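You operate a simulated robot arm through the tools that you are given. There is no shell and no other tool. Be economical: measure what you need, move in short steps, check, and stop when the job is done.

Carry out the task below with a simulated robot arm. There is one attempt and no reset: what you move stays moved.

Task
Put one of the glass discs from the sample bench top on top of the grey carton. Then take the blue carton on the steel work table top and put it away on the low shelf of the narrow steel stand. Then put the flat grey block on the long beige table top away on the optics bench top. Then put the glass beaker on the long beige table top. Then put the move card on the left end of the blue-legged table. Then take the sugar jar that says "L39" from the grey bench top and put it on the white setting card. Then open the orange lid of the warm box. The order counts. Set down upright: glass beaker, sugar jar.
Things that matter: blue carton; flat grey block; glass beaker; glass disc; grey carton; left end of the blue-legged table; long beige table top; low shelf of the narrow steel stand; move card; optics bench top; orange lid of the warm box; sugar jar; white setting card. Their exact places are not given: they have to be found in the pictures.

Only the result counts: the job must be done as asked and must still hold three seconds after the hand-in. Knocking over, shifting, dropping, spilling or breaking anything else fails it. Lids that push on must go on centred and level and be pressed home; caps that screw on are set level and turned clockwise until they are tight.

Robot
A 7-joint arm with a fingered hand on a trunk, on a base that drives. Base frame: it is fixed to the floor where the robot stands at the start and does not move with it; the origin is under the middle of the robot, x ahead of it, y to its left, z up. Readings come in mm, rad, newtons and seconds.
Its first joint turns from -2.897 to 2.897 rad. Places, roughly: blue carton [-1500, -4250, 750]; flat grey block [750, -3750, 750]; glass beaker [750, -4000, 750]; glass disc (4x4x2 cm) [1000, 200, 900]; grey carton [500, 500, 1000]; left end of the blue-legged table [600, -700, 800]; long beige table top [700, -3000, 800]; low shelf of the narrow steel stand (22x25 cm) [-940, 1560, 400]; move card [1000, -3000, 750]; optics bench top [-1100, -1500, 800]; orange lid of the warm box [-1000, -2600, 1000]; sugar jar [-1000, 6000, 1000]; white setting card [-750, 5750, 750]. Payload 4 kg.
The TCP is the grasp point between the finger pads, 30 mm short of the fingertips. In the tool frame z runs along the fingers and y along their closing line. Largest opening 104 mm; the body of the gripper starts 35 mm behind the TCP. The gripper is a hand of 4 fingers: y runs from the thumb to the fingers, the wrist lies at [-15, -113, -190] in the tool frame.
Orientation is that of the tool frame in the base frame, as [roll, pitch, yaw] about the fixed x, y, z axes, in that order (R = Rz(yaw) Ry(pitch) Rx(roll)). With the fingers straight down and the wrist toward the robot, the tool's x, y and z point along [0, 1, 0], [1, 0, 0] and [0, 0, -1] of the base frame.

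Tools
- The arm moves only by the tool arm_command. Its argument "targets" is a list of rows, each an object of numbers (a shift or turn left out is 0): "dx", "dy", "dz": the shift along the base's x, y, z in mm; "ax", "ay", "az": the turn, a rotation vector about the base's x, y, z in rad. In form: [{"dx": .., "dy": .., "dz": .., "ax": .., "ay": .., "az": ..}, ...]. A call has 1 to 12 rows; each row shifts and turns the commanded pose from where the row before left it. Rows are played at 5 a second. More than 50 mm and 0.15 rad between two rows, and nothing of the call is played. A pose out of reach is approached as far as the arm can. The call stops where the force on the tool passes 40 N (or 10 N more than at its start, if that is more) or the arm is blocked; 0.2 s more then pass. In this call time passes only in rows, and 0.2 s behind the last. The reply holds the time, the measured pose of the TCP, the force on the tool along the base axes, the opening and the grip force, in the units named above and with some noise, with the torque about the TCP (base axes, N m) and any sound that the robot's microphone picked up.
- Cameras (640 x 400 px; columns grow to the right, rows downward): "scene" is now at [287.7, 138.5, 1212.3]; the picture's right is [-0.79, -0.62, 0.00], its down [-0.44, 0.56, -0.70] and it looks along [0.43, -0.55, -0.72] (base axes); focal length 214 px, centre (320, 200). "wrist" rides on the gripper at [61, -92, -130] in the tool frame; the picture's right is [-0.81, 0.28, -0.52], its down [-0.53, -0.71, 0.46] and it looks along [-0.24, 0.64, 0.72] (tool axes); focal length 275 px, centre (320, 200).
- snapshot(camera): a new picture of that camera. The clock stands still meanwhile.
- base_move(legs): drives the robot by 1 to 6 legs, each [ahead, left, turn to the left] in mm, mm and rad, along the robot's own axes; the way and the turn of a leg run together, so that a leg with both is an arc; at most 1500 mm and 3.142 rad a leg. The arm and the cameras ride along, it lands a little off, and it stops where it bumps. It gives what a move gives.
- move_fingers(index, middle, ring, thumb_bend, thumb_turn): sets how far each is bent, from 0 (flat) to 1 (curled in); at 0.3 the hand is open as for a grip, at 0.7 the pads meet at the TCP. One left out holds its place. A second passes; each finger stops where it meets its share of the squeeze, and holds until it gets a number again. It is the only way to open and close the hand. It gives what a move gives, with no picture; readings hold the bend of each and the force on the fingers (four entries, about 0 where the hand has none), thumb and palm. thumb_turn goes from beside the hand (0) to across from the fingers (1), as for a grip.
- pan_tilt(pan, tilt): turns the head with the scene camera to pan (to the left, within 2.496 rad either way) and tilt (down, from -0.506 to 1.204), counted from straight ahead of the robot. It gives what a move gives.
- probe_pixels(camera, pixels): for up to 12 pixels [column, row] of the newest picture of that camera ("zoom" is the newest enlarged one), the place [x, y, z] in the base frame of the surface seen there, good to about 2 mm. The clock stands still meanwhile.
- zoom(camera, box): a new picture of the part [left, top, right, bottom] of that camera's present view, enlarged. The clock stands still meanwhile.
- hand_in(): hands the job in; it is judged then, once.

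Keep the steps short. Do not move on a guess: measure, check each grasp and each placing, and mend mistakes. In all there are 131 turns and 144 pictures (those below and enlarged ones count). Leave the gripper open and the arm clear of the work at the hand-in unless told otherwise, and finish with a single line.

The tools are called after "Emit:" as name(argument=value, ...) on one line, values as JSON. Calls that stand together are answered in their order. arm_command: Moves the arm, as the interface text tells. Its arguments: {"type":"object","properties":{"targets":{"type":"array","items":{"type":"object","properties":{"dx":{"type":"number"},"dy":{"type":"number"},"dz":{"type":"number"},"ax":{"type":"number"},"ay":{"type":"number"},"az":{"type":"number"}}}}},"required":["targets"]} The other tools are called the same way: move_fingers (index, middle, ring, thumb_bend, thumb_turn) moves the fingers one by one; base_move (legs) drives the base; pan_tilt (pan, tilt) turns the head that bears the scene camera; snapshot (camera) takes a picture; probe_pixels (camera, pixels) gives the place of the surface under pixels of a picture; zoom (camera, box) takes an enlarged picture of a part of a camera's view; hand_in () hands the job in.

At the start:

```text
t: 0.0
ee_pos: [381.5, -481.8, 1057.9]
orientation: [-3.141, 0.0, 1.571]
force: [1.0, 0.2, -0.3]
torque: [0.05, -0.02, 0.08]
opening: 103.7
grasp_force: 0.1
shape: jaw
bend: [0.3, 0.3, 0.3, 0.3, 0.98]
finger forces: [0.1, 0.0, 0.0, 0.1, 0.0, 0.0]
robot x, y, heading: [2.3, -1.3, 0.003]
head pan, tilt: [-0.904, 0.799]
```

scene: 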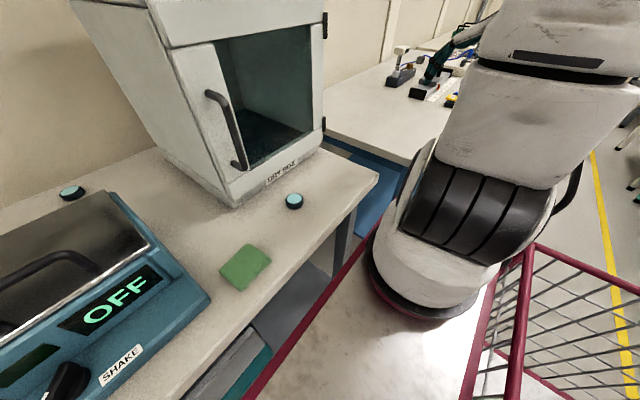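
wrist: 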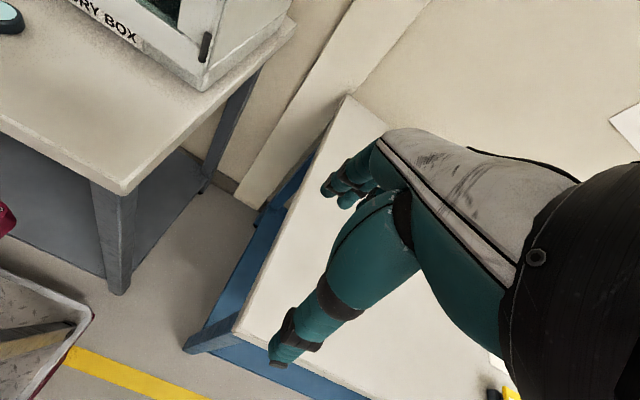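

I see the sample bench with two dark discs at about (72,192) and (294,201). I probe these and look around with the head.

Emit:
probe_pixels(camera="scene", pixels=[[72, 190], [294, 200], [245, 268], [180, 170], [370, 180], [330, 100], [400, 100], [490, 300], [420, 370], [110, 260]])

Emit:
pan_tilt(pan=0.3, tilt=0.6)

Emit:
snapshot(camera="scene")

```text
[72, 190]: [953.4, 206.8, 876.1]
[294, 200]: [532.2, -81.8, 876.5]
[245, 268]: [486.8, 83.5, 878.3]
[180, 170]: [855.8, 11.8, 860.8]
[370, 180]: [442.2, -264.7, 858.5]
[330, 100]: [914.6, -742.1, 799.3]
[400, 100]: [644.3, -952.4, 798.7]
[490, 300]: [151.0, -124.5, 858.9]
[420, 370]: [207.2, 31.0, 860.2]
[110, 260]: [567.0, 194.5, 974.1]
```

```text
t: 1.4
ee_pos: [380.8, -481.2, 1058.8]
orientation: [-3.141, 0.001, 1.571]
force: [0.4, -0.2, -0.7]
torque: [-0.02, -0.01, -0.01]
opening: 103.7
grasp_force: 0.0
shape: jaw
bend: [0.3, 0.3, 0.3, 0.3, 0.98]
finger forces: [0.0, 0.0, 0.1, 0.0, 0.0, 0.0]
robot x, y, heading: [-0.5, -4.5, -0.004]
head pan, tilt: [0.3, 0.6]
```

```text
141 pictures are left
```

scene: 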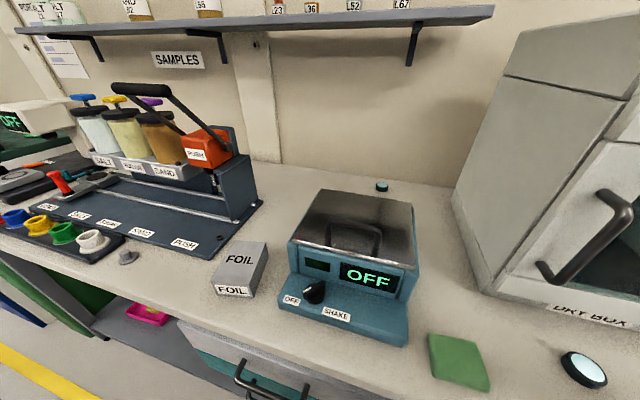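

The grey carton is the FOIL box at about (240,270). I probe it and the discs, and zoom.

Emit:
probe_pixels(camera="scene", pixels=[[240, 258], [232, 243], [267, 244], [255, 295], [218, 285], [381, 186], [585, 368], [570, 355], [600, 380], [127, 257], [300, 190], [250, 190]])

Emit:
zoom(camera="scene", box=[180, 160, 440, 330])

Emit:
zoom(camera="scene", box=[420, 300, 640, 400])

```text
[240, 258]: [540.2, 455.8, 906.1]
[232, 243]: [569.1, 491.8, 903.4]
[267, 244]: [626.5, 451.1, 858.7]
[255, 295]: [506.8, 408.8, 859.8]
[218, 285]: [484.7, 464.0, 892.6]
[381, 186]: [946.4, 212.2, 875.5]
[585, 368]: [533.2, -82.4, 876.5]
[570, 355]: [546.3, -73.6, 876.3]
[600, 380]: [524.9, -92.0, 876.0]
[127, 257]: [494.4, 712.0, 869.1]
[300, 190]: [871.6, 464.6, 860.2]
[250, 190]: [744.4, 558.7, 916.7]
```

```text
2.35 times, centred on (310, 245) of scene
```

zoom: 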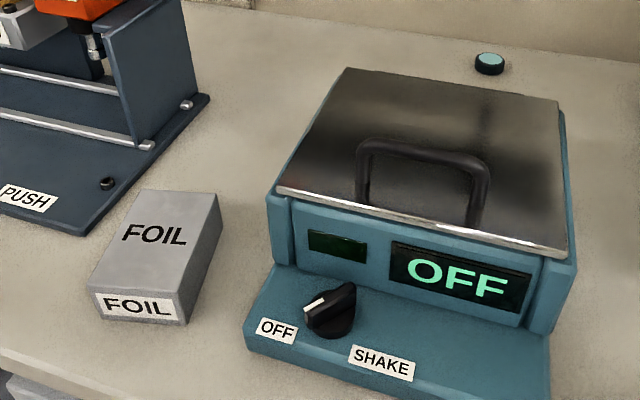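

```text
2.91 times, centred on (530, 350) of scene
```

zoom: 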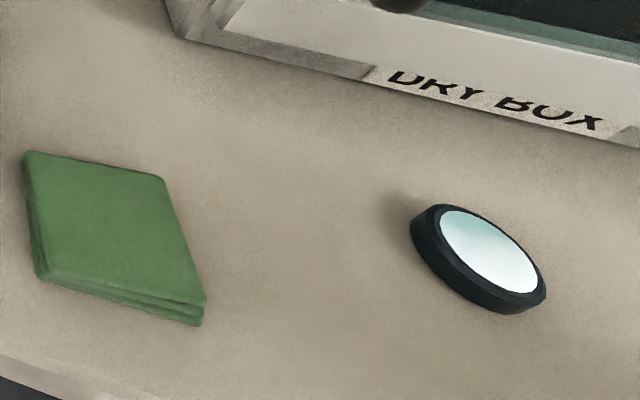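

Next I probe the dry box front near the disc, and look behind and around the robot before driving.

Emit:
probe_pixels(camera="scene", pixels=[[480, 291], [560, 305], [620, 320], [610, 240], [553, 270], [575, 383], [592, 352], [440, 345], [430, 375], [489, 385], [475, 345]])

Emit:
pan_tilt(pan=2.4, tilt=0.6)

Emit:
snapshot(camera="scene")

Emit:
pan_tilt(pan=-2.4, tilt=0.6)

Emit:
snapshot(camera="scene")

Emit:
pan_tilt(pan=-1.6, tilt=0.3)

Emit:
snapshot(camera="scene")

```text
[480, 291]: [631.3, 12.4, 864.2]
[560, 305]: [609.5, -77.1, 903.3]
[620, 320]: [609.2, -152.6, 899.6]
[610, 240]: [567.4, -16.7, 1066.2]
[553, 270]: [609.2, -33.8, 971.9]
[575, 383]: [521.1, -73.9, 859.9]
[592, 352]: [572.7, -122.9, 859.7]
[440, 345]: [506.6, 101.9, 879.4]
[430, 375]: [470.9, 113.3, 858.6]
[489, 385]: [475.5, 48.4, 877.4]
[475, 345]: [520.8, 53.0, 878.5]
```

```text
t: 3.4
ee_pos: [380.6, -481.3, 1058.4]
orientation: [-3.141, 0.001, 1.573]
force: [0.0, 0.5, 0.9]
torque: [0.03, -0.02, 0.0]
opening: 103.4
grasp_force: 0.2
shape: jaw
bend: [0.3, 0.3, 0.3, 0.3, 0.98]
finger forces: [0.1, 0.0, 0.0, 0.1, 0.1, 0.0]
robot x, y, heading: [-0.6, -2.2, 0.001]
head pan, tilt: [2.4, 0.6]
```

```text
138 pictures are left
```

scene: 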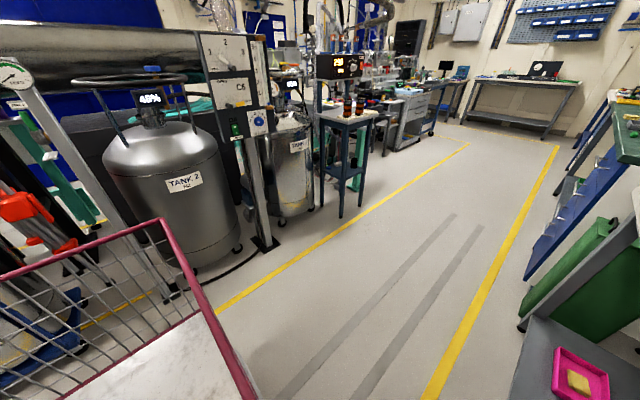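

```text
t: 7.2
ee_pos: [381.0, -481.3, 1057.8]
orientation: [3.141, 0.001, 1.571]
force: [0.6, -0.2, 0.6]
torque: [-0.01, -0.01, 0.02]
opening: 103.4
grasp_force: 0.0
shape: jaw
bend: [0.3, 0.3, 0.3, 0.3, 0.98]
finger forces: [0.0, 0.1, 0.0, 0.0, 0.0, 0.0]
robot x, y, heading: [-2.3, 3.6, -0.002]
head pan, tilt: [-2.4, 0.6]
```

```text
137 pictures are left
```

scene: 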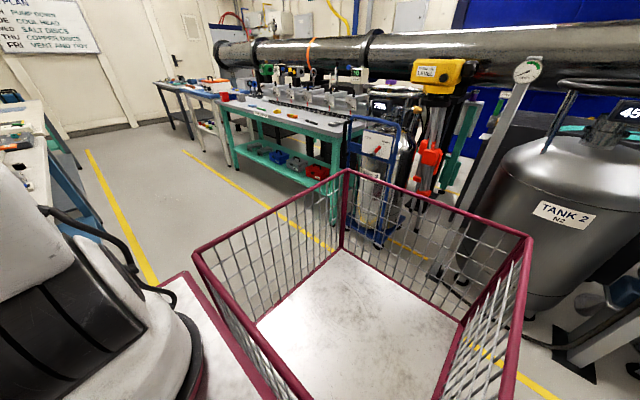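

```text
t: 8.3
ee_pos: [380.9, -481.7, 1057.8]
orientation: [-3.141, 0.0, 1.57]
force: [0.2, 0.0, 0.6]
torque: [-0.03, -0.02, -0.03]
opening: 103.4
grasp_force: 0.0
shape: jaw
bend: [0.3, 0.3, 0.3, 0.3, 0.98]
finger forces: [0.0, 0.1, 0.1, 0.0, 0.0, 0.0]
robot x, y, heading: [1.6, -2.4, 0.001]
head pan, tilt: [-1.6, 0.3]
```

```text
136 pictures are left
```

scene: 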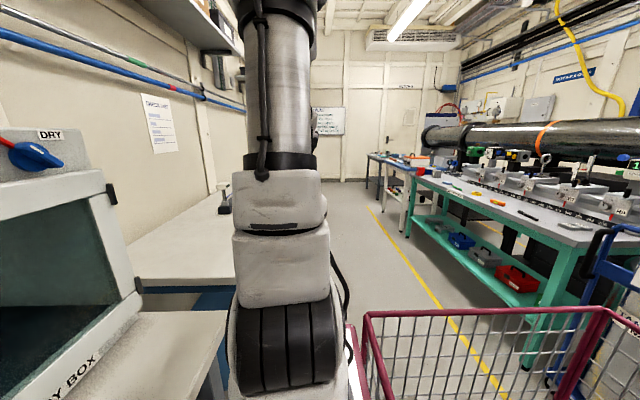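

I measure the robot's basket and the space behind it.

Emit:
pan_tilt(pan=-2.4, tilt=0.8)

Emit:
snapshot(camera="scene")

Emit:
probe_pixels(camera="scene", pixels=[[345, 95], [530, 165], [195, 180], [560, 200], [330, 230], [380, 190], [170, 200], [150, 250], [100, 250], [540, 260]])

Emit:
pan_tilt(pan=2.49, tilt=0.7)

Emit:
snapshot(camera="scene")

Emit:
probe_pixels(camera="scene", pixels=[[170, 190], [200, 210], [180, 270], [290, 170], [360, 60], [350, 80], [340, 170], [400, 60], [100, 230], [240, 380]])

```text
t: 9.5
ee_pos: [382.1, -482.4, 1057.3]
orientation: [-3.141, 0.002, 1.57]
force: [0.4, -0.2, -0.3]
torque: [-0.02, 0.03, 0.0]
opening: 103.8
grasp_force: 0.0
shape: jaw
bend: [0.3, 0.3, 0.3, 0.3, 0.98]
finger forces: [0.0, 0.0, 0.0, 0.1, 0.0, 0.0]
robot x, y, heading: [-1.1, -0.6, -0.001]
head pan, tilt: [-2.4, 0.799]
```

```text
135 pictures are left
```

scene: 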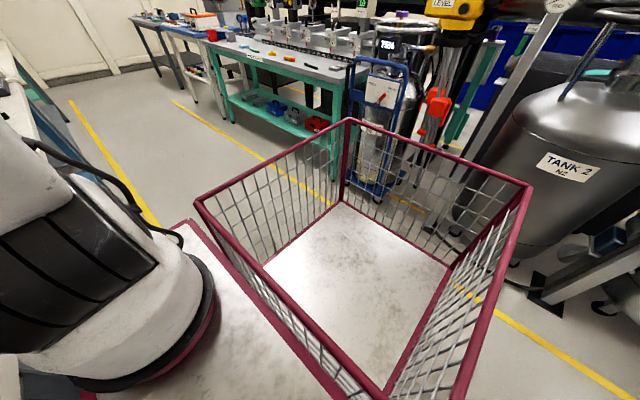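

```text
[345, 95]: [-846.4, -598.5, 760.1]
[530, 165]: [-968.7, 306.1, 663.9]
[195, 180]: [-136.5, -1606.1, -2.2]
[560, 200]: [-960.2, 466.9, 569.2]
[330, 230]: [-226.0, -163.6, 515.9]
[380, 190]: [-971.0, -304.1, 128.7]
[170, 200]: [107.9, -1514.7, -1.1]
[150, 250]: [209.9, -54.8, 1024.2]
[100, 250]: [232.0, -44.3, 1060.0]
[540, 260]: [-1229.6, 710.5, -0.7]
```

```text
t: 13.3
ee_pos: [381.5, -480.7, 1059.2]
orientation: [3.141, -0.001, 1.571]
force: [-0.1, 0.8, -0.6]
torque: [-0.01, -0.04, -0.01]
opening: 103.5
grasp_force: 0.1
shape: jaw
bend: [0.3, 0.3, 0.3, 0.3, 0.98]
finger forces: [0.0, 0.1, 0.0, 0.0, 0.0, 0.1]
robot x, y, heading: [2.5, -2.5, -0.001]
head pan, tilt: [2.491, 0.7]
```

```text
134 pictures are left
```

scene: 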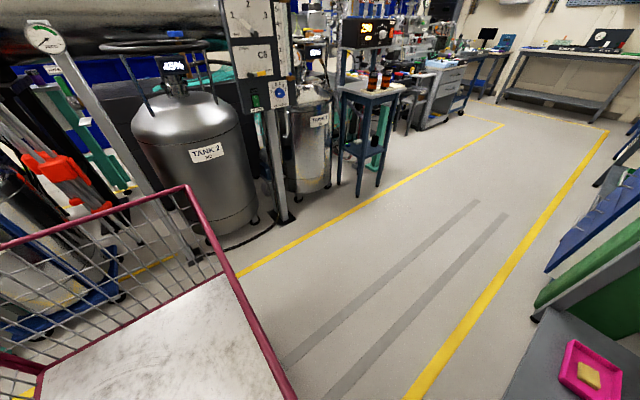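

```text
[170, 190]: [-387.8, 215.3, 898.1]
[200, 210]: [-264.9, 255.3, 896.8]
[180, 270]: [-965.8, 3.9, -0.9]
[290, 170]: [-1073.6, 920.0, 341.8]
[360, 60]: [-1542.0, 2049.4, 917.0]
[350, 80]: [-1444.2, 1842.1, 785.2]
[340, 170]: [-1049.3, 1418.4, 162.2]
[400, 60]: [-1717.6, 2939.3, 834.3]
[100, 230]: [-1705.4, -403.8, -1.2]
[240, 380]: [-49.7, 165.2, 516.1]
```

The disc at [535,-82] lies 75 mm in front of the dry box. I back up 230 mm to bring it into reach, with the fingers partly closed to stay clear of the box.

Emit:
base_move(legs=[[-230, 0, 0]])

Emit:
move_fingers(index=0.43, middle=0.43, ring=0.43, thumb_bend=0.43)

Emit:
pan_tilt(pan=0.2, tilt=0.7)

Emit:
snapshot(camera="scene")

```text
t: 15.1
ee_pos: [144.3, -483.0, 1057.7]
orientation: [3.141, 0.001, 1.568]
force: [0.3, -0.7, -0.8]
torque: [-0.01, 0.02, 0.01]
opening: 103.9
grasp_force: 0.0
shape: jaw
bend: [0.3, 0.3, 0.3, 0.3, 0.98]
finger forces: [0.0, 0.0, 0.0, 0.0, 0.0, 0.0]
robot x, y, heading: [-231.3, 3.0, -0.002]
head pan, tilt: [2.491, 0.7]
```

```text
t: 16.1
ee_pos: [144.9, -482.3, 1057.9]
orientation: [-3.141, -0.002, 1.568]
force: [0.7, -0.2, -1.0]
torque: [-0.01, -0.01, -0.01]
opening: 71.1
grasp_force: 0.0
shape: fingers
bend: [0.43, 0.43, 0.43, 0.43, 0.98]
finger forces: [0.1, 0.1, 0.0, 0.0, 0.0, 0.0]
robot x, y, heading: [-232.8, 0.2, -0.006]
head pan, tilt: [2.491, 0.7]
```

```text
t: 18.2
ee_pos: [145.2, -481.4, 1057.7]
orientation: [-3.142, 0.002, 1.568]
force: [-0.2, -0.2, -0.3]
torque: [-0.03, 0.02, 0.02]
opening: 70.7
grasp_force: 0.0
shape: fingers
bend: [0.43, 0.43, 0.43, 0.43, 0.98]
finger forces: [0.0, 0.1, 0.1, 0.0, 0.0, 0.1]
robot x, y, heading: [-235.6, -1.5, -0.008]
head pan, tilt: [0.201, 0.7]
```

```text
133 pictures are left
```

scene: 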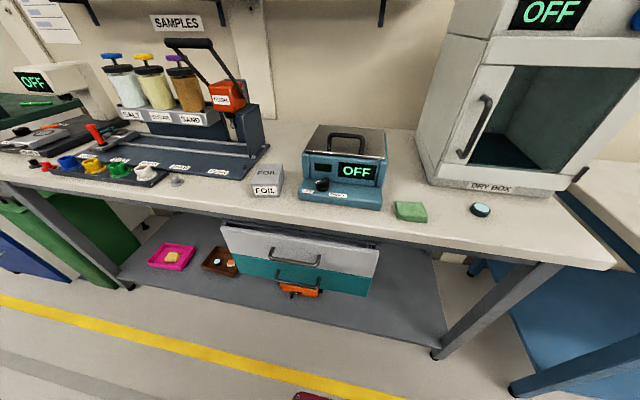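

I move the arm above and in front of the disc.

Emit:
arm_command(targets=[{"dx": 27, "dy": 33}, {"dx": 27, "dy": 33}, {"dx": 27, "dy": 33}, {"dx": 27, "dy": 33}, {"dx": 27, "dy": 33}, {"dx": 27, "dy": 33}, {"dx": 27, "dy": 33}, {"dx": 27, "dy": 33}, {"dx": 27, "dy": 33}, {"dx": 27, "dy": 33}, {"dx": 27, "dy": 33}, {"dx": 27, "dy": 33}])

Emit:
zoom(camera="scene", box=[230, 120, 550, 320])

Emit:
snapshot(camera="wrist")

```text
t: 20.8
ee_pos: [466.8, -88.6, 1059.2]
orientation: [3.138, 0.0, 1.569]
force: [-0.3, 0.4, 0.1]
torque: [0.03, -0.04, 0.01]
opening: 70.8
grasp_force: 0.1
shape: fingers
bend: [0.43, 0.43, 0.43, 0.43, 0.98]
finger forces: [0.0, 0.1, 0.0, 0.0, 0.1, 0.0]
robot x, y, heading: [-234.9, -0.9, -0.005]
head pan, tilt: [0.201, 0.7]
```

```text
2.00 times, centred on (390, 220) of scene
```

zoom: 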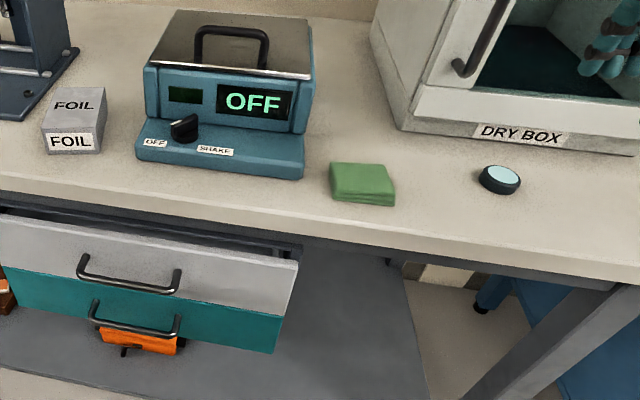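

```text
131 pictures are left
```

wrist: 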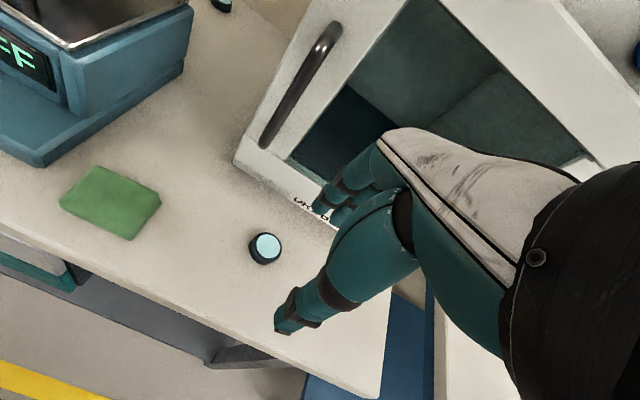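

I probe the disc, the handle, the carton and the fingertips for precision.

Emit:
probe_pixels(camera="wrist", pixels=[[265, 246], [252, 246], [279, 246], [263, 236], [263, 258], [270, 138], [330, 30], [282, 322], [320, 205], [345, 210]])

Emit:
probe_pixels(camera="zoom", pixels=[[58, 88], [105, 88], [101, 130], [47, 130], [75, 105], [502, 172], [60, 91], [103, 91]])

```text
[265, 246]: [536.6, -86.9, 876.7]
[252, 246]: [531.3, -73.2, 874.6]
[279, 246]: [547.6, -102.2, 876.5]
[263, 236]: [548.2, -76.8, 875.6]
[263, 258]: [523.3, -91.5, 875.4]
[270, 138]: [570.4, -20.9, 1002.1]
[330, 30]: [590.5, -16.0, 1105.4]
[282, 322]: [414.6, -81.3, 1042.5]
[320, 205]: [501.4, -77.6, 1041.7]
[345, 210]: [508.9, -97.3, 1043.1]
```

```text
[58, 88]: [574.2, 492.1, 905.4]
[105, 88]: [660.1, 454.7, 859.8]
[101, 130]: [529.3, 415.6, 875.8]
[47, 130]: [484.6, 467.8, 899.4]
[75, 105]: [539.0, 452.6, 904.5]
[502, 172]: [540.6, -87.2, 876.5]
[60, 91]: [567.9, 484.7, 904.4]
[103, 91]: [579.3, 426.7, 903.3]
```

The disc centre is at (537,-87). I move above it and down to z≈920.

Emit:
arm_command(targets=[{"dx": 35, "dy": 1}, {"dx": 35, "dy": 0}, {"dz": -40}, {"dz": -40}, {"dz": -40}, {"dz": -15}])

Emit:
snapshot(camera="wrist")

Emit:
zoom(camera="scene", box=[380, 120, 580, 245])

```text
t: 22.2
ee_pos: [538.4, -85.9, 921.0]
orientation: [-3.141, 0.0, 1.568]
force: [0.4, -0.3, 0.4]
torque: [0.0, -0.01, 0.01]
opening: 70.6
grasp_force: 0.1
shape: fingers
bend: [0.43, 0.43, 0.43, 0.43, 0.98]
finger forces: [0.1, 0.1, 0.0, 0.0, 0.0, 0.1]
robot x, y, heading: [-233.4, 1.5, -0.003]
head pan, tilt: [0.201, 0.7]
```

```text
130 pictures are left
```

wrist: 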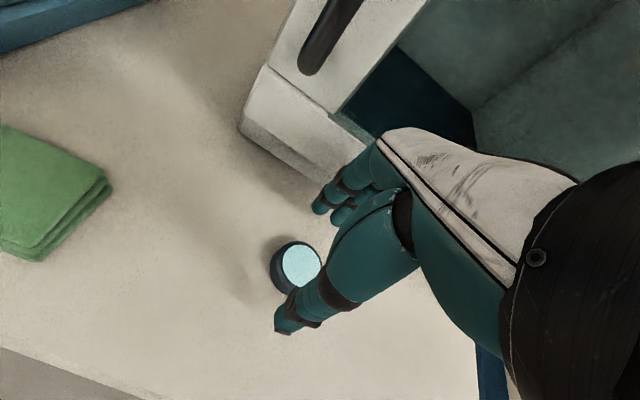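

```text
3.20 times, centred on (480, 182) of scene
```

zoom: 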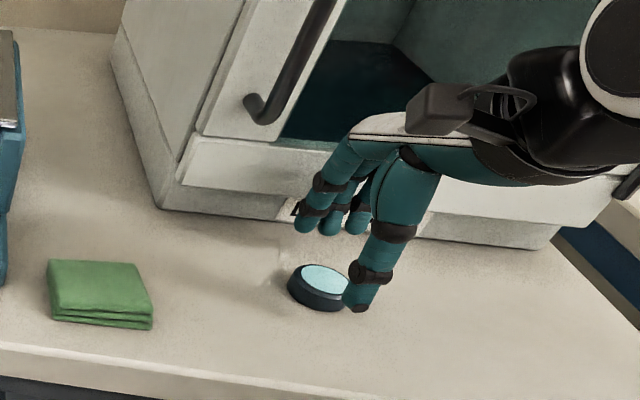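

The disc lies between thumb and fingers. I go down 27 mm and close.

Emit:
arm_command(targets=[{"dz": -15}, {"dz": -12}])

Emit:
move_fingers(index=0.62, middle=0.62, ring=0.62, thumb_bend=0.62)

Emit:
snapshot(camera="wrist")

```text
t: 22.8
ee_pos: [537.7, -85.1, 895.9]
orientation: [-3.141, 0.0, 1.568]
force: [-1.2, -1.0, -0.2]
torque: [0.02, -0.01, -0.02]
opening: 70.3
grasp_force: 0.0
shape: fingers
bend: [0.43, 0.43, 0.43, 0.43, 0.98]
finger forces: [0.0, 0.0, 0.0, 0.0, 0.0, 0.0]
robot x, y, heading: [-236.0, 4.8, -0.003]
head pan, tilt: [0.201, 0.7]
```

```text
t: 23.8
ee_pos: [537.8, -84.2, 896.1]
orientation: [3.141, -0.001, 1.569]
force: [-0.5, -0.6, -0.2]
torque: [-0.02, -0.01, 0.02]
opening: 32.4
grasp_force: 4.9
shape: fingers
bend: [0.59, 0.59, 0.62, 0.57, 0.97]
finger forces: [1.7, 2.8, 0.0, 0.1, 4.8, 0.0]
robot x, y, heading: [-232.0, 0.3, -0.006]
head pan, tilt: [0.201, 0.7]
```

```text
128 pictures are left
```

wrist: 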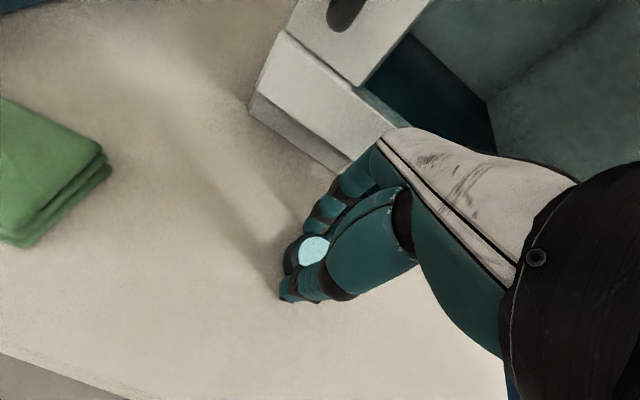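

Contact on index, middle and thumb. I squeeze a bit more and lift a little.

Emit:
move_fingers(index=0.68, middle=0.68, ring=0.62, thumb_bend=0.66)

Emit:
arm_command(targets=[{"dz": 20}, {"dz": 30}, {"dx": -30, "dz": 30}, {"dx": -30, "dz": 30}])

Emit:
snapshot(camera="wrist")

Emit:
zoom(camera="scene", box=[380, 100, 580, 225])

```text
t: 24.8
ee_pos: [539.3, -83.6, 897.1]
orientation: [-3.141, -0.002, 1.568]
force: [0.1, -0.1, -1.0]
torque: [0.02, 0.01, 0.01]
opening: 31.1
grasp_force: 9.0
shape: fingers
bend: [0.62, 0.62, 0.62, 0.56, 0.96]
finger forces: [4.0, 5.5, 0.0, 0.0, 9.1, 0.1]
robot x, y, heading: [-234.3, -0.2, -0.003]
head pan, tilt: [0.201, 0.7]
```

```text
t: 25.8
ee_pos: [480.2, -84.4, 1006.9]
orientation: [3.139, 0.0, 1.568]
force: [0.9, -0.1, -0.4]
torque: [0.0, 0.0, 0.0]
opening: 31.1
grasp_force: 9.7
shape: fingers
bend: [0.62, 0.63, 0.62, 0.56, 0.96]
finger forces: [4.0, 5.2, 0.0, 0.0, 9.2, 0.0]
robot x, y, heading: [-234.6, 3.8, -0.005]
head pan, tilt: [0.201, 0.7]
```

```text
127 pictures are left
```

wrist: 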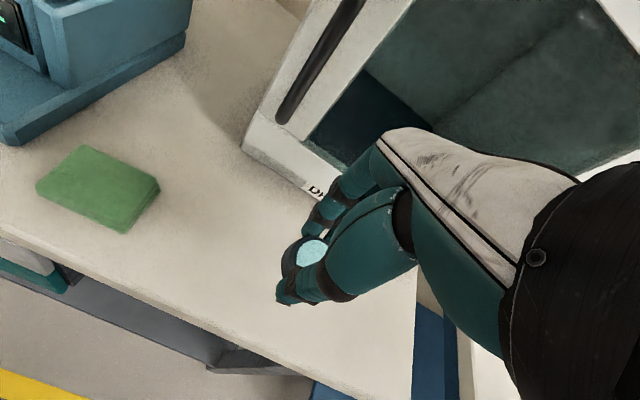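

```text
3.20 times, centred on (480, 162) of scene
```

zoom: 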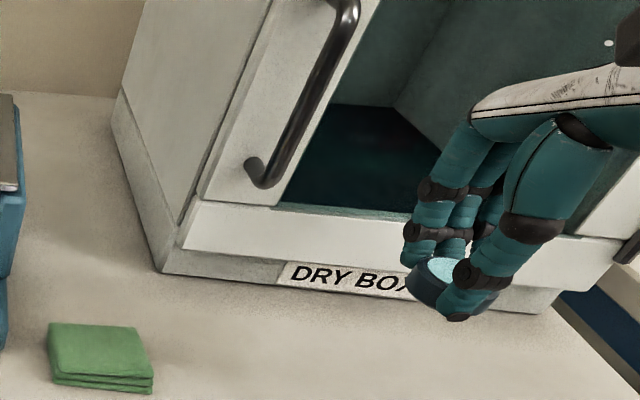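

The disc is held. I probe its place in the hand and carry it left over the bench edge toward the carton, clear of the shaker.

Emit:
probe_pixels(camera="wrist", pixels=[[313, 252], [302, 258], [322, 245]])

Emit:
arm_command(targets=[{"dy": 44, "dz": 5}, {"dy": 44, "dz": 5}, {"dy": 44, "dz": 5}, {"dy": 44, "dz": 5}, {"dy": 44, "dz": 5}, {"dy": 44}, {"dy": 44}, {"dy": 44}, {"dy": 44}, {"dy": 44}, {"dy": 44}, {"dy": 44}])

Emit:
arm_command(targets=[{"dx": 29, "dy": 5}, {"dx": 29, "dy": 5, "dz": -20}, {"dz": -20}])

Emit:
snapshot(camera="wrist")

Emit:
zoom(camera="scene", box=[180, 120, 380, 245])

```text
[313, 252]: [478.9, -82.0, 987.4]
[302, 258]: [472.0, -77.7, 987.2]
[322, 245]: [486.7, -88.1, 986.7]
```

```text
t: 28.4
ee_pos: [478.7, 443.5, 1029.3]
orientation: [-3.141, 0.0, 1.565]
force: [0.3, 0.0, 0.6]
torque: [0.02, 0.01, 0.02]
opening: 30.6
grasp_force: 8.9
shape: fingers
bend: [0.62, 0.63, 0.62, 0.57, 0.96]
finger forces: [3.9, 5.2, 0.0, 0.0, 8.7, 0.0]
robot x, y, heading: [-235.4, 1.9, -0.004]
head pan, tilt: [0.201, 0.7]
```

```text
t: 29.2
ee_pos: [536.7, 453.6, 989.1]
orientation: [-3.141, 0.0, 1.569]
force: [0.0, -0.1, 0.0]
torque: [-0.02, -0.03, -0.03]
opening: 30.5
grasp_force: 8.9
shape: fingers
bend: [0.62, 0.63, 0.62, 0.57, 0.96]
finger forces: [4.0, 5.1, 0.1, 0.0, 8.6, 0.0]
robot x, y, heading: [-231.6, 2.3, -0.006]
head pan, tilt: [0.201, 0.7]
```

```text
125 pictures are left
```

wrist: 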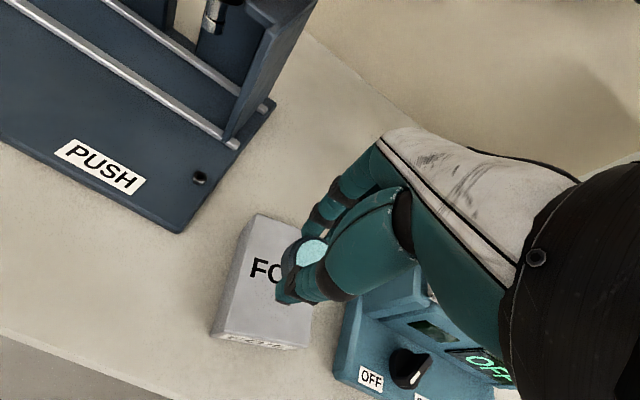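

```text
3.20 times, centred on (280, 182) of scene
```

zoom: 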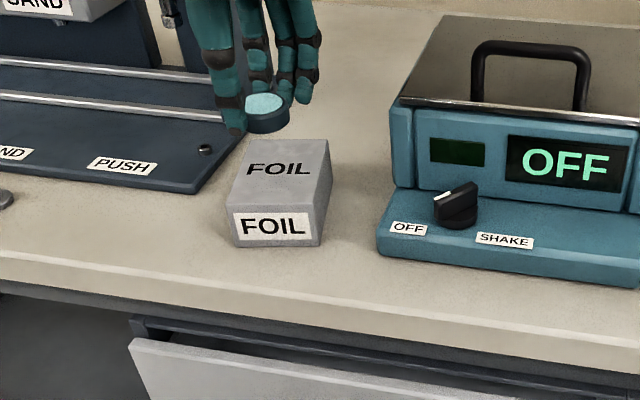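

Emit:
probe_pixels(camera="wrist", pixels=[[257, 216], [298, 226], [214, 332], [308, 344], [230, 300], [262, 225], [304, 250]])

Emit:
arm_command(targets=[{"dz": -20}, {"dz": -20}])

Emit:
snapshot(camera="wrist")

Emit:
zoom(camera="scene", box=[200, 130, 360, 230])

```text
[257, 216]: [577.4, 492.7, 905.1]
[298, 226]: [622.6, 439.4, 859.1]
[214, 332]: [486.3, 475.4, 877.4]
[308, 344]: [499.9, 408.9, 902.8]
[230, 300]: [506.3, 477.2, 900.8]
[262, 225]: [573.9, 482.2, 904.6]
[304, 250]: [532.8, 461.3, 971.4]
```

```text
t: 29.8
ee_pos: [537.8, 453.2, 950.9]
orientation: [-3.141, -0.001, 1.564]
force: [-0.4, -0.1, -1.1]
torque: [-0.01, 0.02, -0.02]
opening: 30.5
grasp_force: 8.9
shape: fingers
bend: [0.62, 0.63, 0.62, 0.57, 0.96]
finger forces: [4.0, 5.0, 0.0, 0.0, 8.6, 0.0]
robot x, y, heading: [-236.0, -2.2, -0.0]
head pan, tilt: [0.201, 0.7]
```

```text
123 pictures are left
```

wrist: 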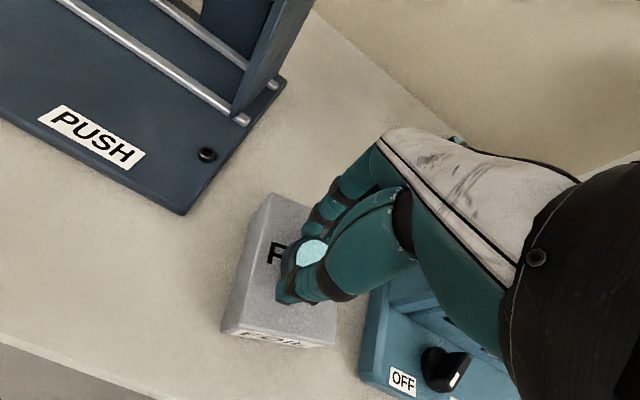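

```text
4.00 times, centred on (280, 180) of scene
```

zoom: 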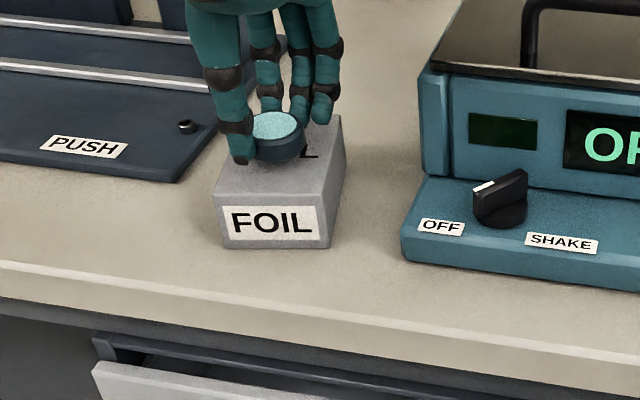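

I lower in small steps onto the carton, stopping at contact.

Emit:
arm_command(targets=[{"dz": -4, "dy": -3}, {"dz": -2}, {"dz": -2}, {"dz": -1}])

```text
t: 30.8
ee_pos: [545.0, 442.9, 941.5]
orientation: [3.141, 0.0, 1.551]
force: [0.9, -0.1, 0.1]
torque: [-0.01, -0.01, -0.04]
opening: 30.5
grasp_force: 8.7
shape: fingers
bend: [0.62, 0.63, 0.62, 0.57, 0.96]
finger forces: [3.9, 5.2, 0.0, 0.0, 8.8, 0.0]
robot x, y, heading: [-235.4, 4.2, -0.002]
head pan, tilt: [0.201, 0.7]
```

The reading shows an unexpected sideways drift, so I look before releasing.

Emit:
snapshot(camera="wrist")

Emit:
zoom(camera="scene", box=[200, 130, 360, 230])

Emit:
arm_command(targets=[{"dz": 0}])

```text
121 pictures are left
```

wrist: 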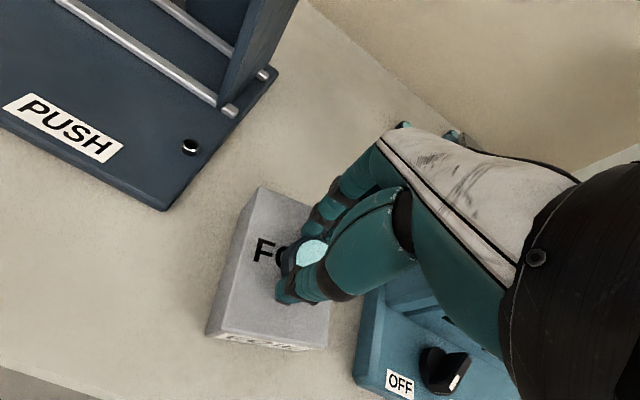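

```text
4.00 times, centred on (280, 180) of scene
```

zoom: 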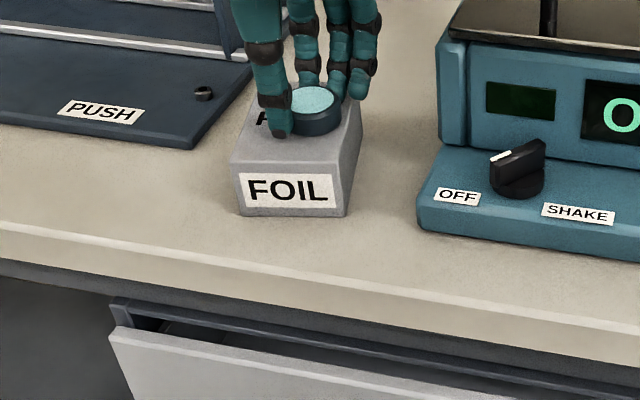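

```text
t: 31.2
ee_pos: [544.7, 442.0, 941.9]
orientation: [3.142, 0.0, 1.552]
force: [0.0, -0.3, -0.5]
torque: [-0.04, -0.01, -0.05]
opening: 30.2
grasp_force: 9.0
shape: fingers
bend: [0.62, 0.63, 0.62, 0.57, 0.96]
finger forces: [3.9, 5.3, 0.0, 0.1, 8.6, 0.0]
robot x, y, heading: [-236.8, -0.1, -0.0]
head pan, tilt: [0.201, 0.7]
```

The base itself slipped slightly (the view shifted too). I recheck the disc and carton positions.

Emit:
probe_pixels(camera="wrist", pixels=[[313, 252], [260, 190], [304, 345], [210, 328], [230, 280]])

```text
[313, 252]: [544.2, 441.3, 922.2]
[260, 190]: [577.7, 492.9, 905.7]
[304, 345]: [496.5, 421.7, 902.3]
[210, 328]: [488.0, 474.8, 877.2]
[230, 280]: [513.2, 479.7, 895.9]
```

Emit:
arm_command(targets=[{"dz": 4}, {"dx": -6, "dy": 8}, {"dz": -3}, {"dz": -2}, {"dz": -1}])

Emit:
snapshot(camera="wrist")

Emit:
probe_pixels(camera="wrist", pixels=[[313, 252], [305, 255], [322, 246]])

```text
t: 32.6
ee_pos: [552.2, 437.0, 943.1]
orientation: [3.141, -0.001, 1.527]
force: [-0.6, 0.3, -0.9]
torque: [0.0, 0.0, -0.02]
opening: 30.6
grasp_force: 9.3
shape: fingers
bend: [0.62, 0.63, 0.62, 0.57, 0.96]
finger forces: [4.1, 5.3, 0.0, 0.0, 8.9, 0.0]
robot x, y, heading: [-237.4, 5.3, -0.008]
head pan, tilt: [0.201, 0.7]
stopped in row 5: the arm was blocked; the commanded pose is now the measured one
```

```text
119 pictures are left
```

wrist: 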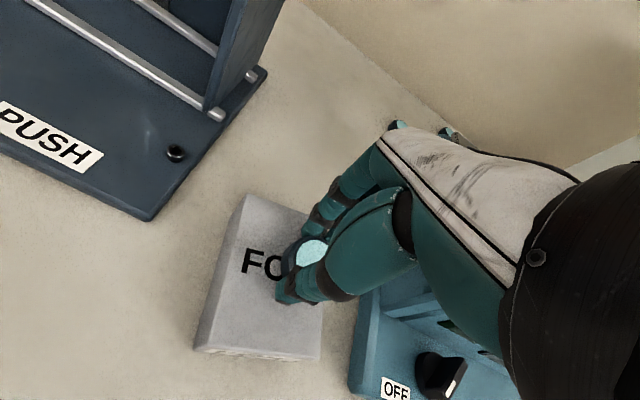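

```text
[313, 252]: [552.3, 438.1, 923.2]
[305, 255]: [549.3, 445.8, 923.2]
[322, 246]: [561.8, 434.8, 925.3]
```

The arm was blocked. I look with the scene camera at what it may be touching.

Emit:
snapshot(camera="scene")

Emit:
pan_tilt(pan=-0.6, tilt=0.9)

Emit:
snapshot(camera="scene")

```text
118 pictures are left
```

scene: 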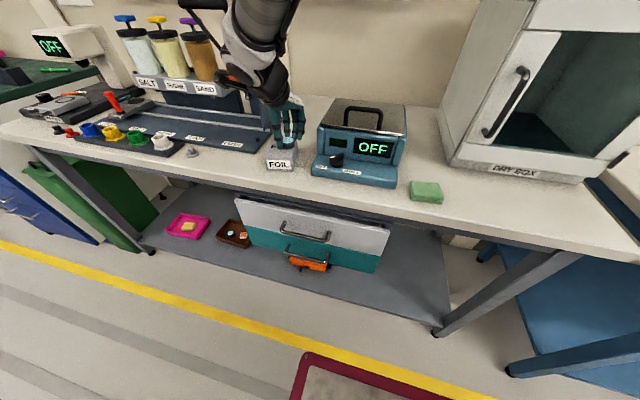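

```text
t: 33.7
ee_pos: [550.3, 439.3, 941.6]
orientation: [-3.141, 0.0, 1.532]
force: [0.5, -1.0, 0.6]
torque: [-0.03, 0.0, -0.01]
opening: 30.4
grasp_force: 9.6
shape: fingers
bend: [0.62, 0.63, 0.62, 0.57, 0.96]
finger forces: [4.1, 5.7, 0.1, 0.0, 9.1, 0.0]
robot x, y, heading: [-234.6, 0.1, -0.004]
head pan, tilt: [-0.6, 0.901]
```

```text
117 pictures are left
```

scene: 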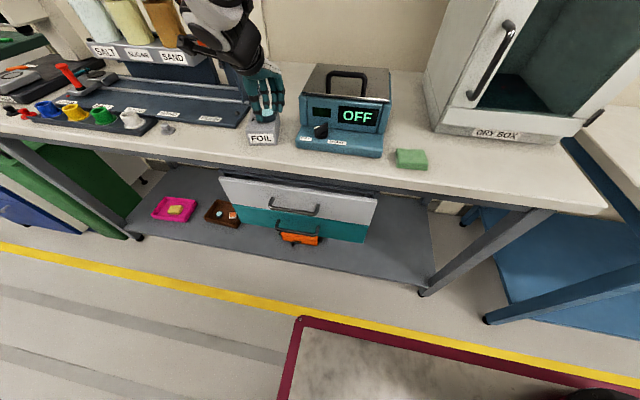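

Emit:
probe_pixels(camera="scene", pixels=[[262, 140], [298, 320], [290, 390], [480, 350], [410, 158], [500, 30], [345, 115], [430, 285], [440, 385]])

Emit:
pan_tilt(pan=-0.3, tilt=0.4)

Emit:
snapshot(camera="scene")

```text
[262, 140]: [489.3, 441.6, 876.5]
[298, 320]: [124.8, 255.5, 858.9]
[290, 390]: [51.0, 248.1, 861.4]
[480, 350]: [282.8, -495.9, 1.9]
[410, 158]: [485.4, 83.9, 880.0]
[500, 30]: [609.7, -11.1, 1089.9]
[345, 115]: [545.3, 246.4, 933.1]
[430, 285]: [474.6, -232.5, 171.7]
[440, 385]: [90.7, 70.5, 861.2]
```

```text
t: 34.7
ee_pos: [551.4, 438.4, 943.2]
orientation: [3.141, -0.001, 1.529]
force: [-0.2, 0.4, -0.2]
torque: [-0.03, -0.03, 0.02]
opening: 30.4
grasp_force: 9.8
shape: fingers
bend: [0.62, 0.63, 0.62, 0.57, 0.96]
finger forces: [4.1, 5.5, 0.0, 0.0, 9.3, 0.0]
robot x, y, heading: [-235.8, 1.8, -0.004]
head pan, tilt: [-0.3, 0.4]
```

```text
116 pictures are left
```

scene: 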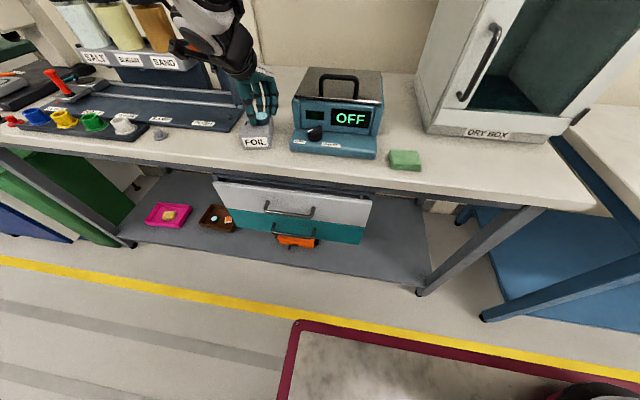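

The head camera seems jammed against the arm when the arm reaches this far left (the view no longer follows pan/tilt). I lift, swing the arm back to the right, and check the head again.

Emit:
arm_command(targets=[{"dz": 30}, {"dz": 30}, {"dx": -30, "dy": -30, "dz": 20}, {"dx": -20, "dy": -40}, {"dy": -45}, {"dy": -45}, {"dy": -45}, {"dy": -45}])

Emit:
pan_tilt(pan=0.2, tilt=0.7)

Emit:
snapshot(camera="scene")

```text
t: 36.5
ee_pos: [499.6, 187.9, 1020.1]
orientation: [3.142, 0.0, 1.532]
force: [0.7, -0.1, -1.4]
torque: [-0.01, 0.02, 0.0]
opening: 30.2
grasp_force: 9.3
shape: fingers
bend: [0.62, 0.63, 0.62, 0.57, 0.96]
finger forces: [4.0, 5.3, 0.0, 0.1, 8.8, 0.0]
robot x, y, heading: [-237.9, -2.0, -0.006]
head pan, tilt: [-0.3, 0.4]
```

```text
t: 37.4
ee_pos: [500.0, 187.4, 1020.9]
orientation: [3.14, 0.0, 1.529]
force: [0.1, -0.3, -0.4]
torque: [-0.01, 0.05, -0.01]
opening: 30.3
grasp_force: 9.2
shape: fingers
bend: [0.62, 0.63, 0.62, 0.57, 0.96]
finger forces: [4.0, 5.4, 0.1, 0.0, 8.7, 0.0]
robot x, y, heading: [-232.2, 2.6, -0.006]
head pan, tilt: [0.201, 0.7]
```

```text
115 pictures are left
```

scene: 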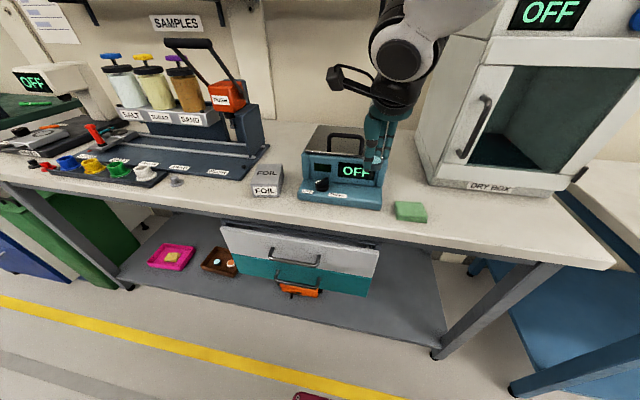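

Head free again. I keep the arm near the middle, and drive the base left 400 mm so that the carton lies straight ahead.

Emit:
arm_command(targets=[{"dx": -10, "dy": -35, "dz": 15, "az": 0.04}, {"dx": -10, "dy": -40, "dz": 15}, {"dx": -10, "dy": -40}, {"dx": -10, "dy": -40}])

Emit:
base_move(legs=[[0, 420, 0]])

Emit:
snapshot(camera="scene")

```text
t: 38.4
ee_pos: [458.5, 33.5, 1050.1]
orientation: [3.14, -0.001, 1.573]
force: [-0.6, -0.2, -0.1]
torque: [-0.01, -0.03, 0.02]
opening: 30.2
grasp_force: 9.4
shape: fingers
bend: [0.62, 0.63, 0.62, 0.57, 0.96]
finger forces: [4.1, 5.3, 0.0, 0.0, 8.6, 0.1]
robot x, y, heading: [-236.9, 4.1, -0.004]
head pan, tilt: [0.201, 0.7]
```

```text
t: 40.9
ee_pos: [460.9, 445.4, 1050.1]
orientation: [3.141, 0.0, 1.569]
force: [0.0, -0.6, -1.0]
torque: [-0.01, -0.01, 0.02]
opening: 30.2
grasp_force: 8.8
shape: fingers
bend: [0.62, 0.63, 0.62, 0.57, 0.96]
finger forces: [4.0, 5.3, 0.0, 0.0, 8.7, 0.1]
robot x, y, heading: [-233.7, 412.9, -0.005]
head pan, tilt: [0.201, 0.7]
```

```text
114 pictures are left
```

scene: 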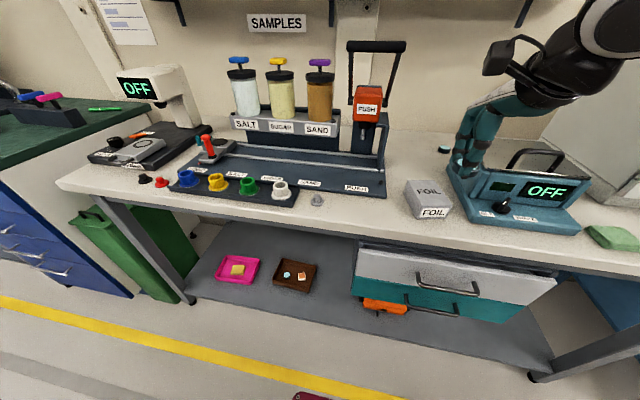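

Now I move over the carton: TCP to (538,449), then down to 950.

Emit:
arm_command(targets=[{"dx": 38, "dy": 2}, {"dx": 39, "dy": 2}, {"dz": -35}, {"dz": -35}, {"dz": -30}])

Emit:
snapshot(camera="wrist")

Emit:
probe_pixels(camera="wrist", pixels=[[313, 252]])

```text
t: 42.1
ee_pos: [538.9, 448.9, 951.7]
orientation: [3.14, 0.0, 1.57]
force: [0.0, -0.4, 0.3]
torque: [0.01, -0.03, -0.02]
opening: 30.2
grasp_force: 8.6
shape: fingers
bend: [0.62, 0.63, 0.62, 0.57, 0.96]
finger forces: [4.1, 5.2, 0.1, 0.0, 8.5, 0.1]
robot x, y, heading: [-237.0, 409.9, -0.003]
head pan, tilt: [0.201, 0.7]
```

```text
113 pictures are left
```

wrist: 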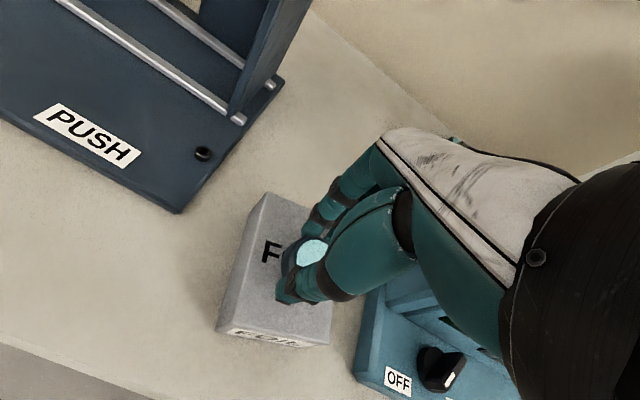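

```text
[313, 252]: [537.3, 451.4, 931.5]
```

Emit:
arm_command(targets=[{"dz": -4}, {"dz": -3}, {"dz": -1.5}, {"dz": -1}])

Emit:
zoom(camera="scene", box=[360, 120, 520, 220])

```text
t: 43.1
ee_pos: [538.9, 448.9, 941.4]
orientation: [3.139, 0.002, 1.569]
force: [0.0, 1.2, 1.2]
torque: [-0.01, 0.03, 0.0]
opening: 30.3
grasp_force: 9.1
shape: fingers
bend: [0.62, 0.63, 0.62, 0.57, 0.96]
finger forces: [4.1, 5.2, 0.1, 0.0, 8.8, 0.0]
robot x, y, heading: [-234.8, 413.6, -0.007]
head pan, tilt: [0.201, 0.7]
```

```text
4.00 times, centred on (440, 170) of scene
```

zoom: 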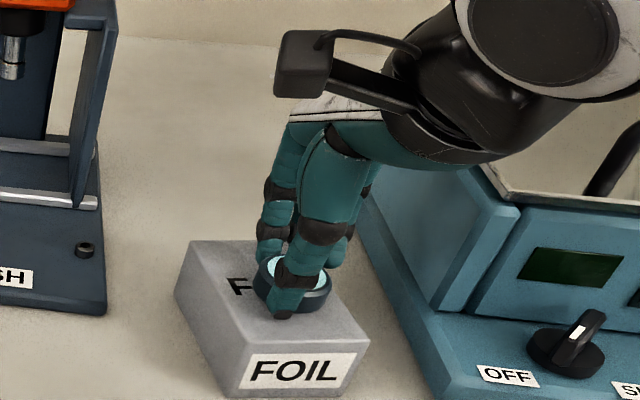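

Emit:
arm_command(targets=[{"dz": -0.8}, {"dz": -0.8}])

```text
t: 43.7
ee_pos: [539.2, 447.5, 939.8]
orientation: [3.139, 0.0, 1.57]
force: [1.4, 0.7, 5.7]
torque: [0.03, 0.08, 0.02]
opening: 30.2
grasp_force: 9.5
shape: fingers
bend: [0.62, 0.63, 0.62, 0.57, 0.96]
finger forces: [4.5, 5.7, 0.1, 0.0, 9.0, 0.0]
robot x, y, heading: [-233.2, 412.6, -0.006]
head pan, tilt: [0.201, 0.7]
```

Contact (5.7 N). I open gently and rise.

Emit:
move_fingers(index=0.5, middle=0.5, ring=0.5, thumb_bend=0.45)

Emit:
arm_command(targets=[{"dz": 10}, {"dz": 30}, {"dz": 40}, {"dx": -30, "dz": 30}, {"dx": -45}])

Emit:
zoom(camera="scene", box=[360, 120, 520, 220])

Emit:
probe_pixels(camera="zoom", pixels=[[290, 270], [285, 275]])

```text
t: 44.7
ee_pos: [538.7, 448.2, 939.0]
orientation: [3.139, 0.0, 1.567]
force: [-0.3, 0.7, 1.8]
torque: [-0.03, -0.01, -0.01]
opening: 58.2
grasp_force: 0.1
shape: fingers
bend: [0.5, 0.51, 0.5, 0.45, 0.97]
finger forces: [0.1, 1.0, 0.0, 0.0, 0.0, 0.0]
robot x, y, heading: [-233.0, 411.8, -0.01]
head pan, tilt: [0.201, 0.7]
```

```text
t: 45.9
ee_pos: [464.3, 448.8, 1049.8]
orientation: [3.14, -0.001, 1.571]
force: [-0.3, -0.6, 0.9]
torque: [-0.03, -0.01, 0.02]
opening: 58.3
grasp_force: 0.0
shape: fingers
bend: [0.5, 0.5, 0.5, 0.45, 0.97]
finger forces: [0.0, 0.0, 0.1, 0.0, 0.0, 0.0]
robot x, y, heading: [-237.5, 409.6, -0.005]
head pan, tilt: [0.201, 0.7]
```

```text
4.00 times, centred on (440, 170) of scene
```

zoom: 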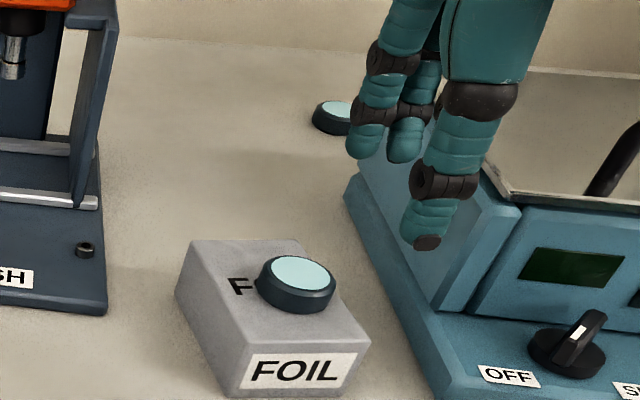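

```text
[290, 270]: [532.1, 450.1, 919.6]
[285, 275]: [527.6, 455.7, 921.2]
```

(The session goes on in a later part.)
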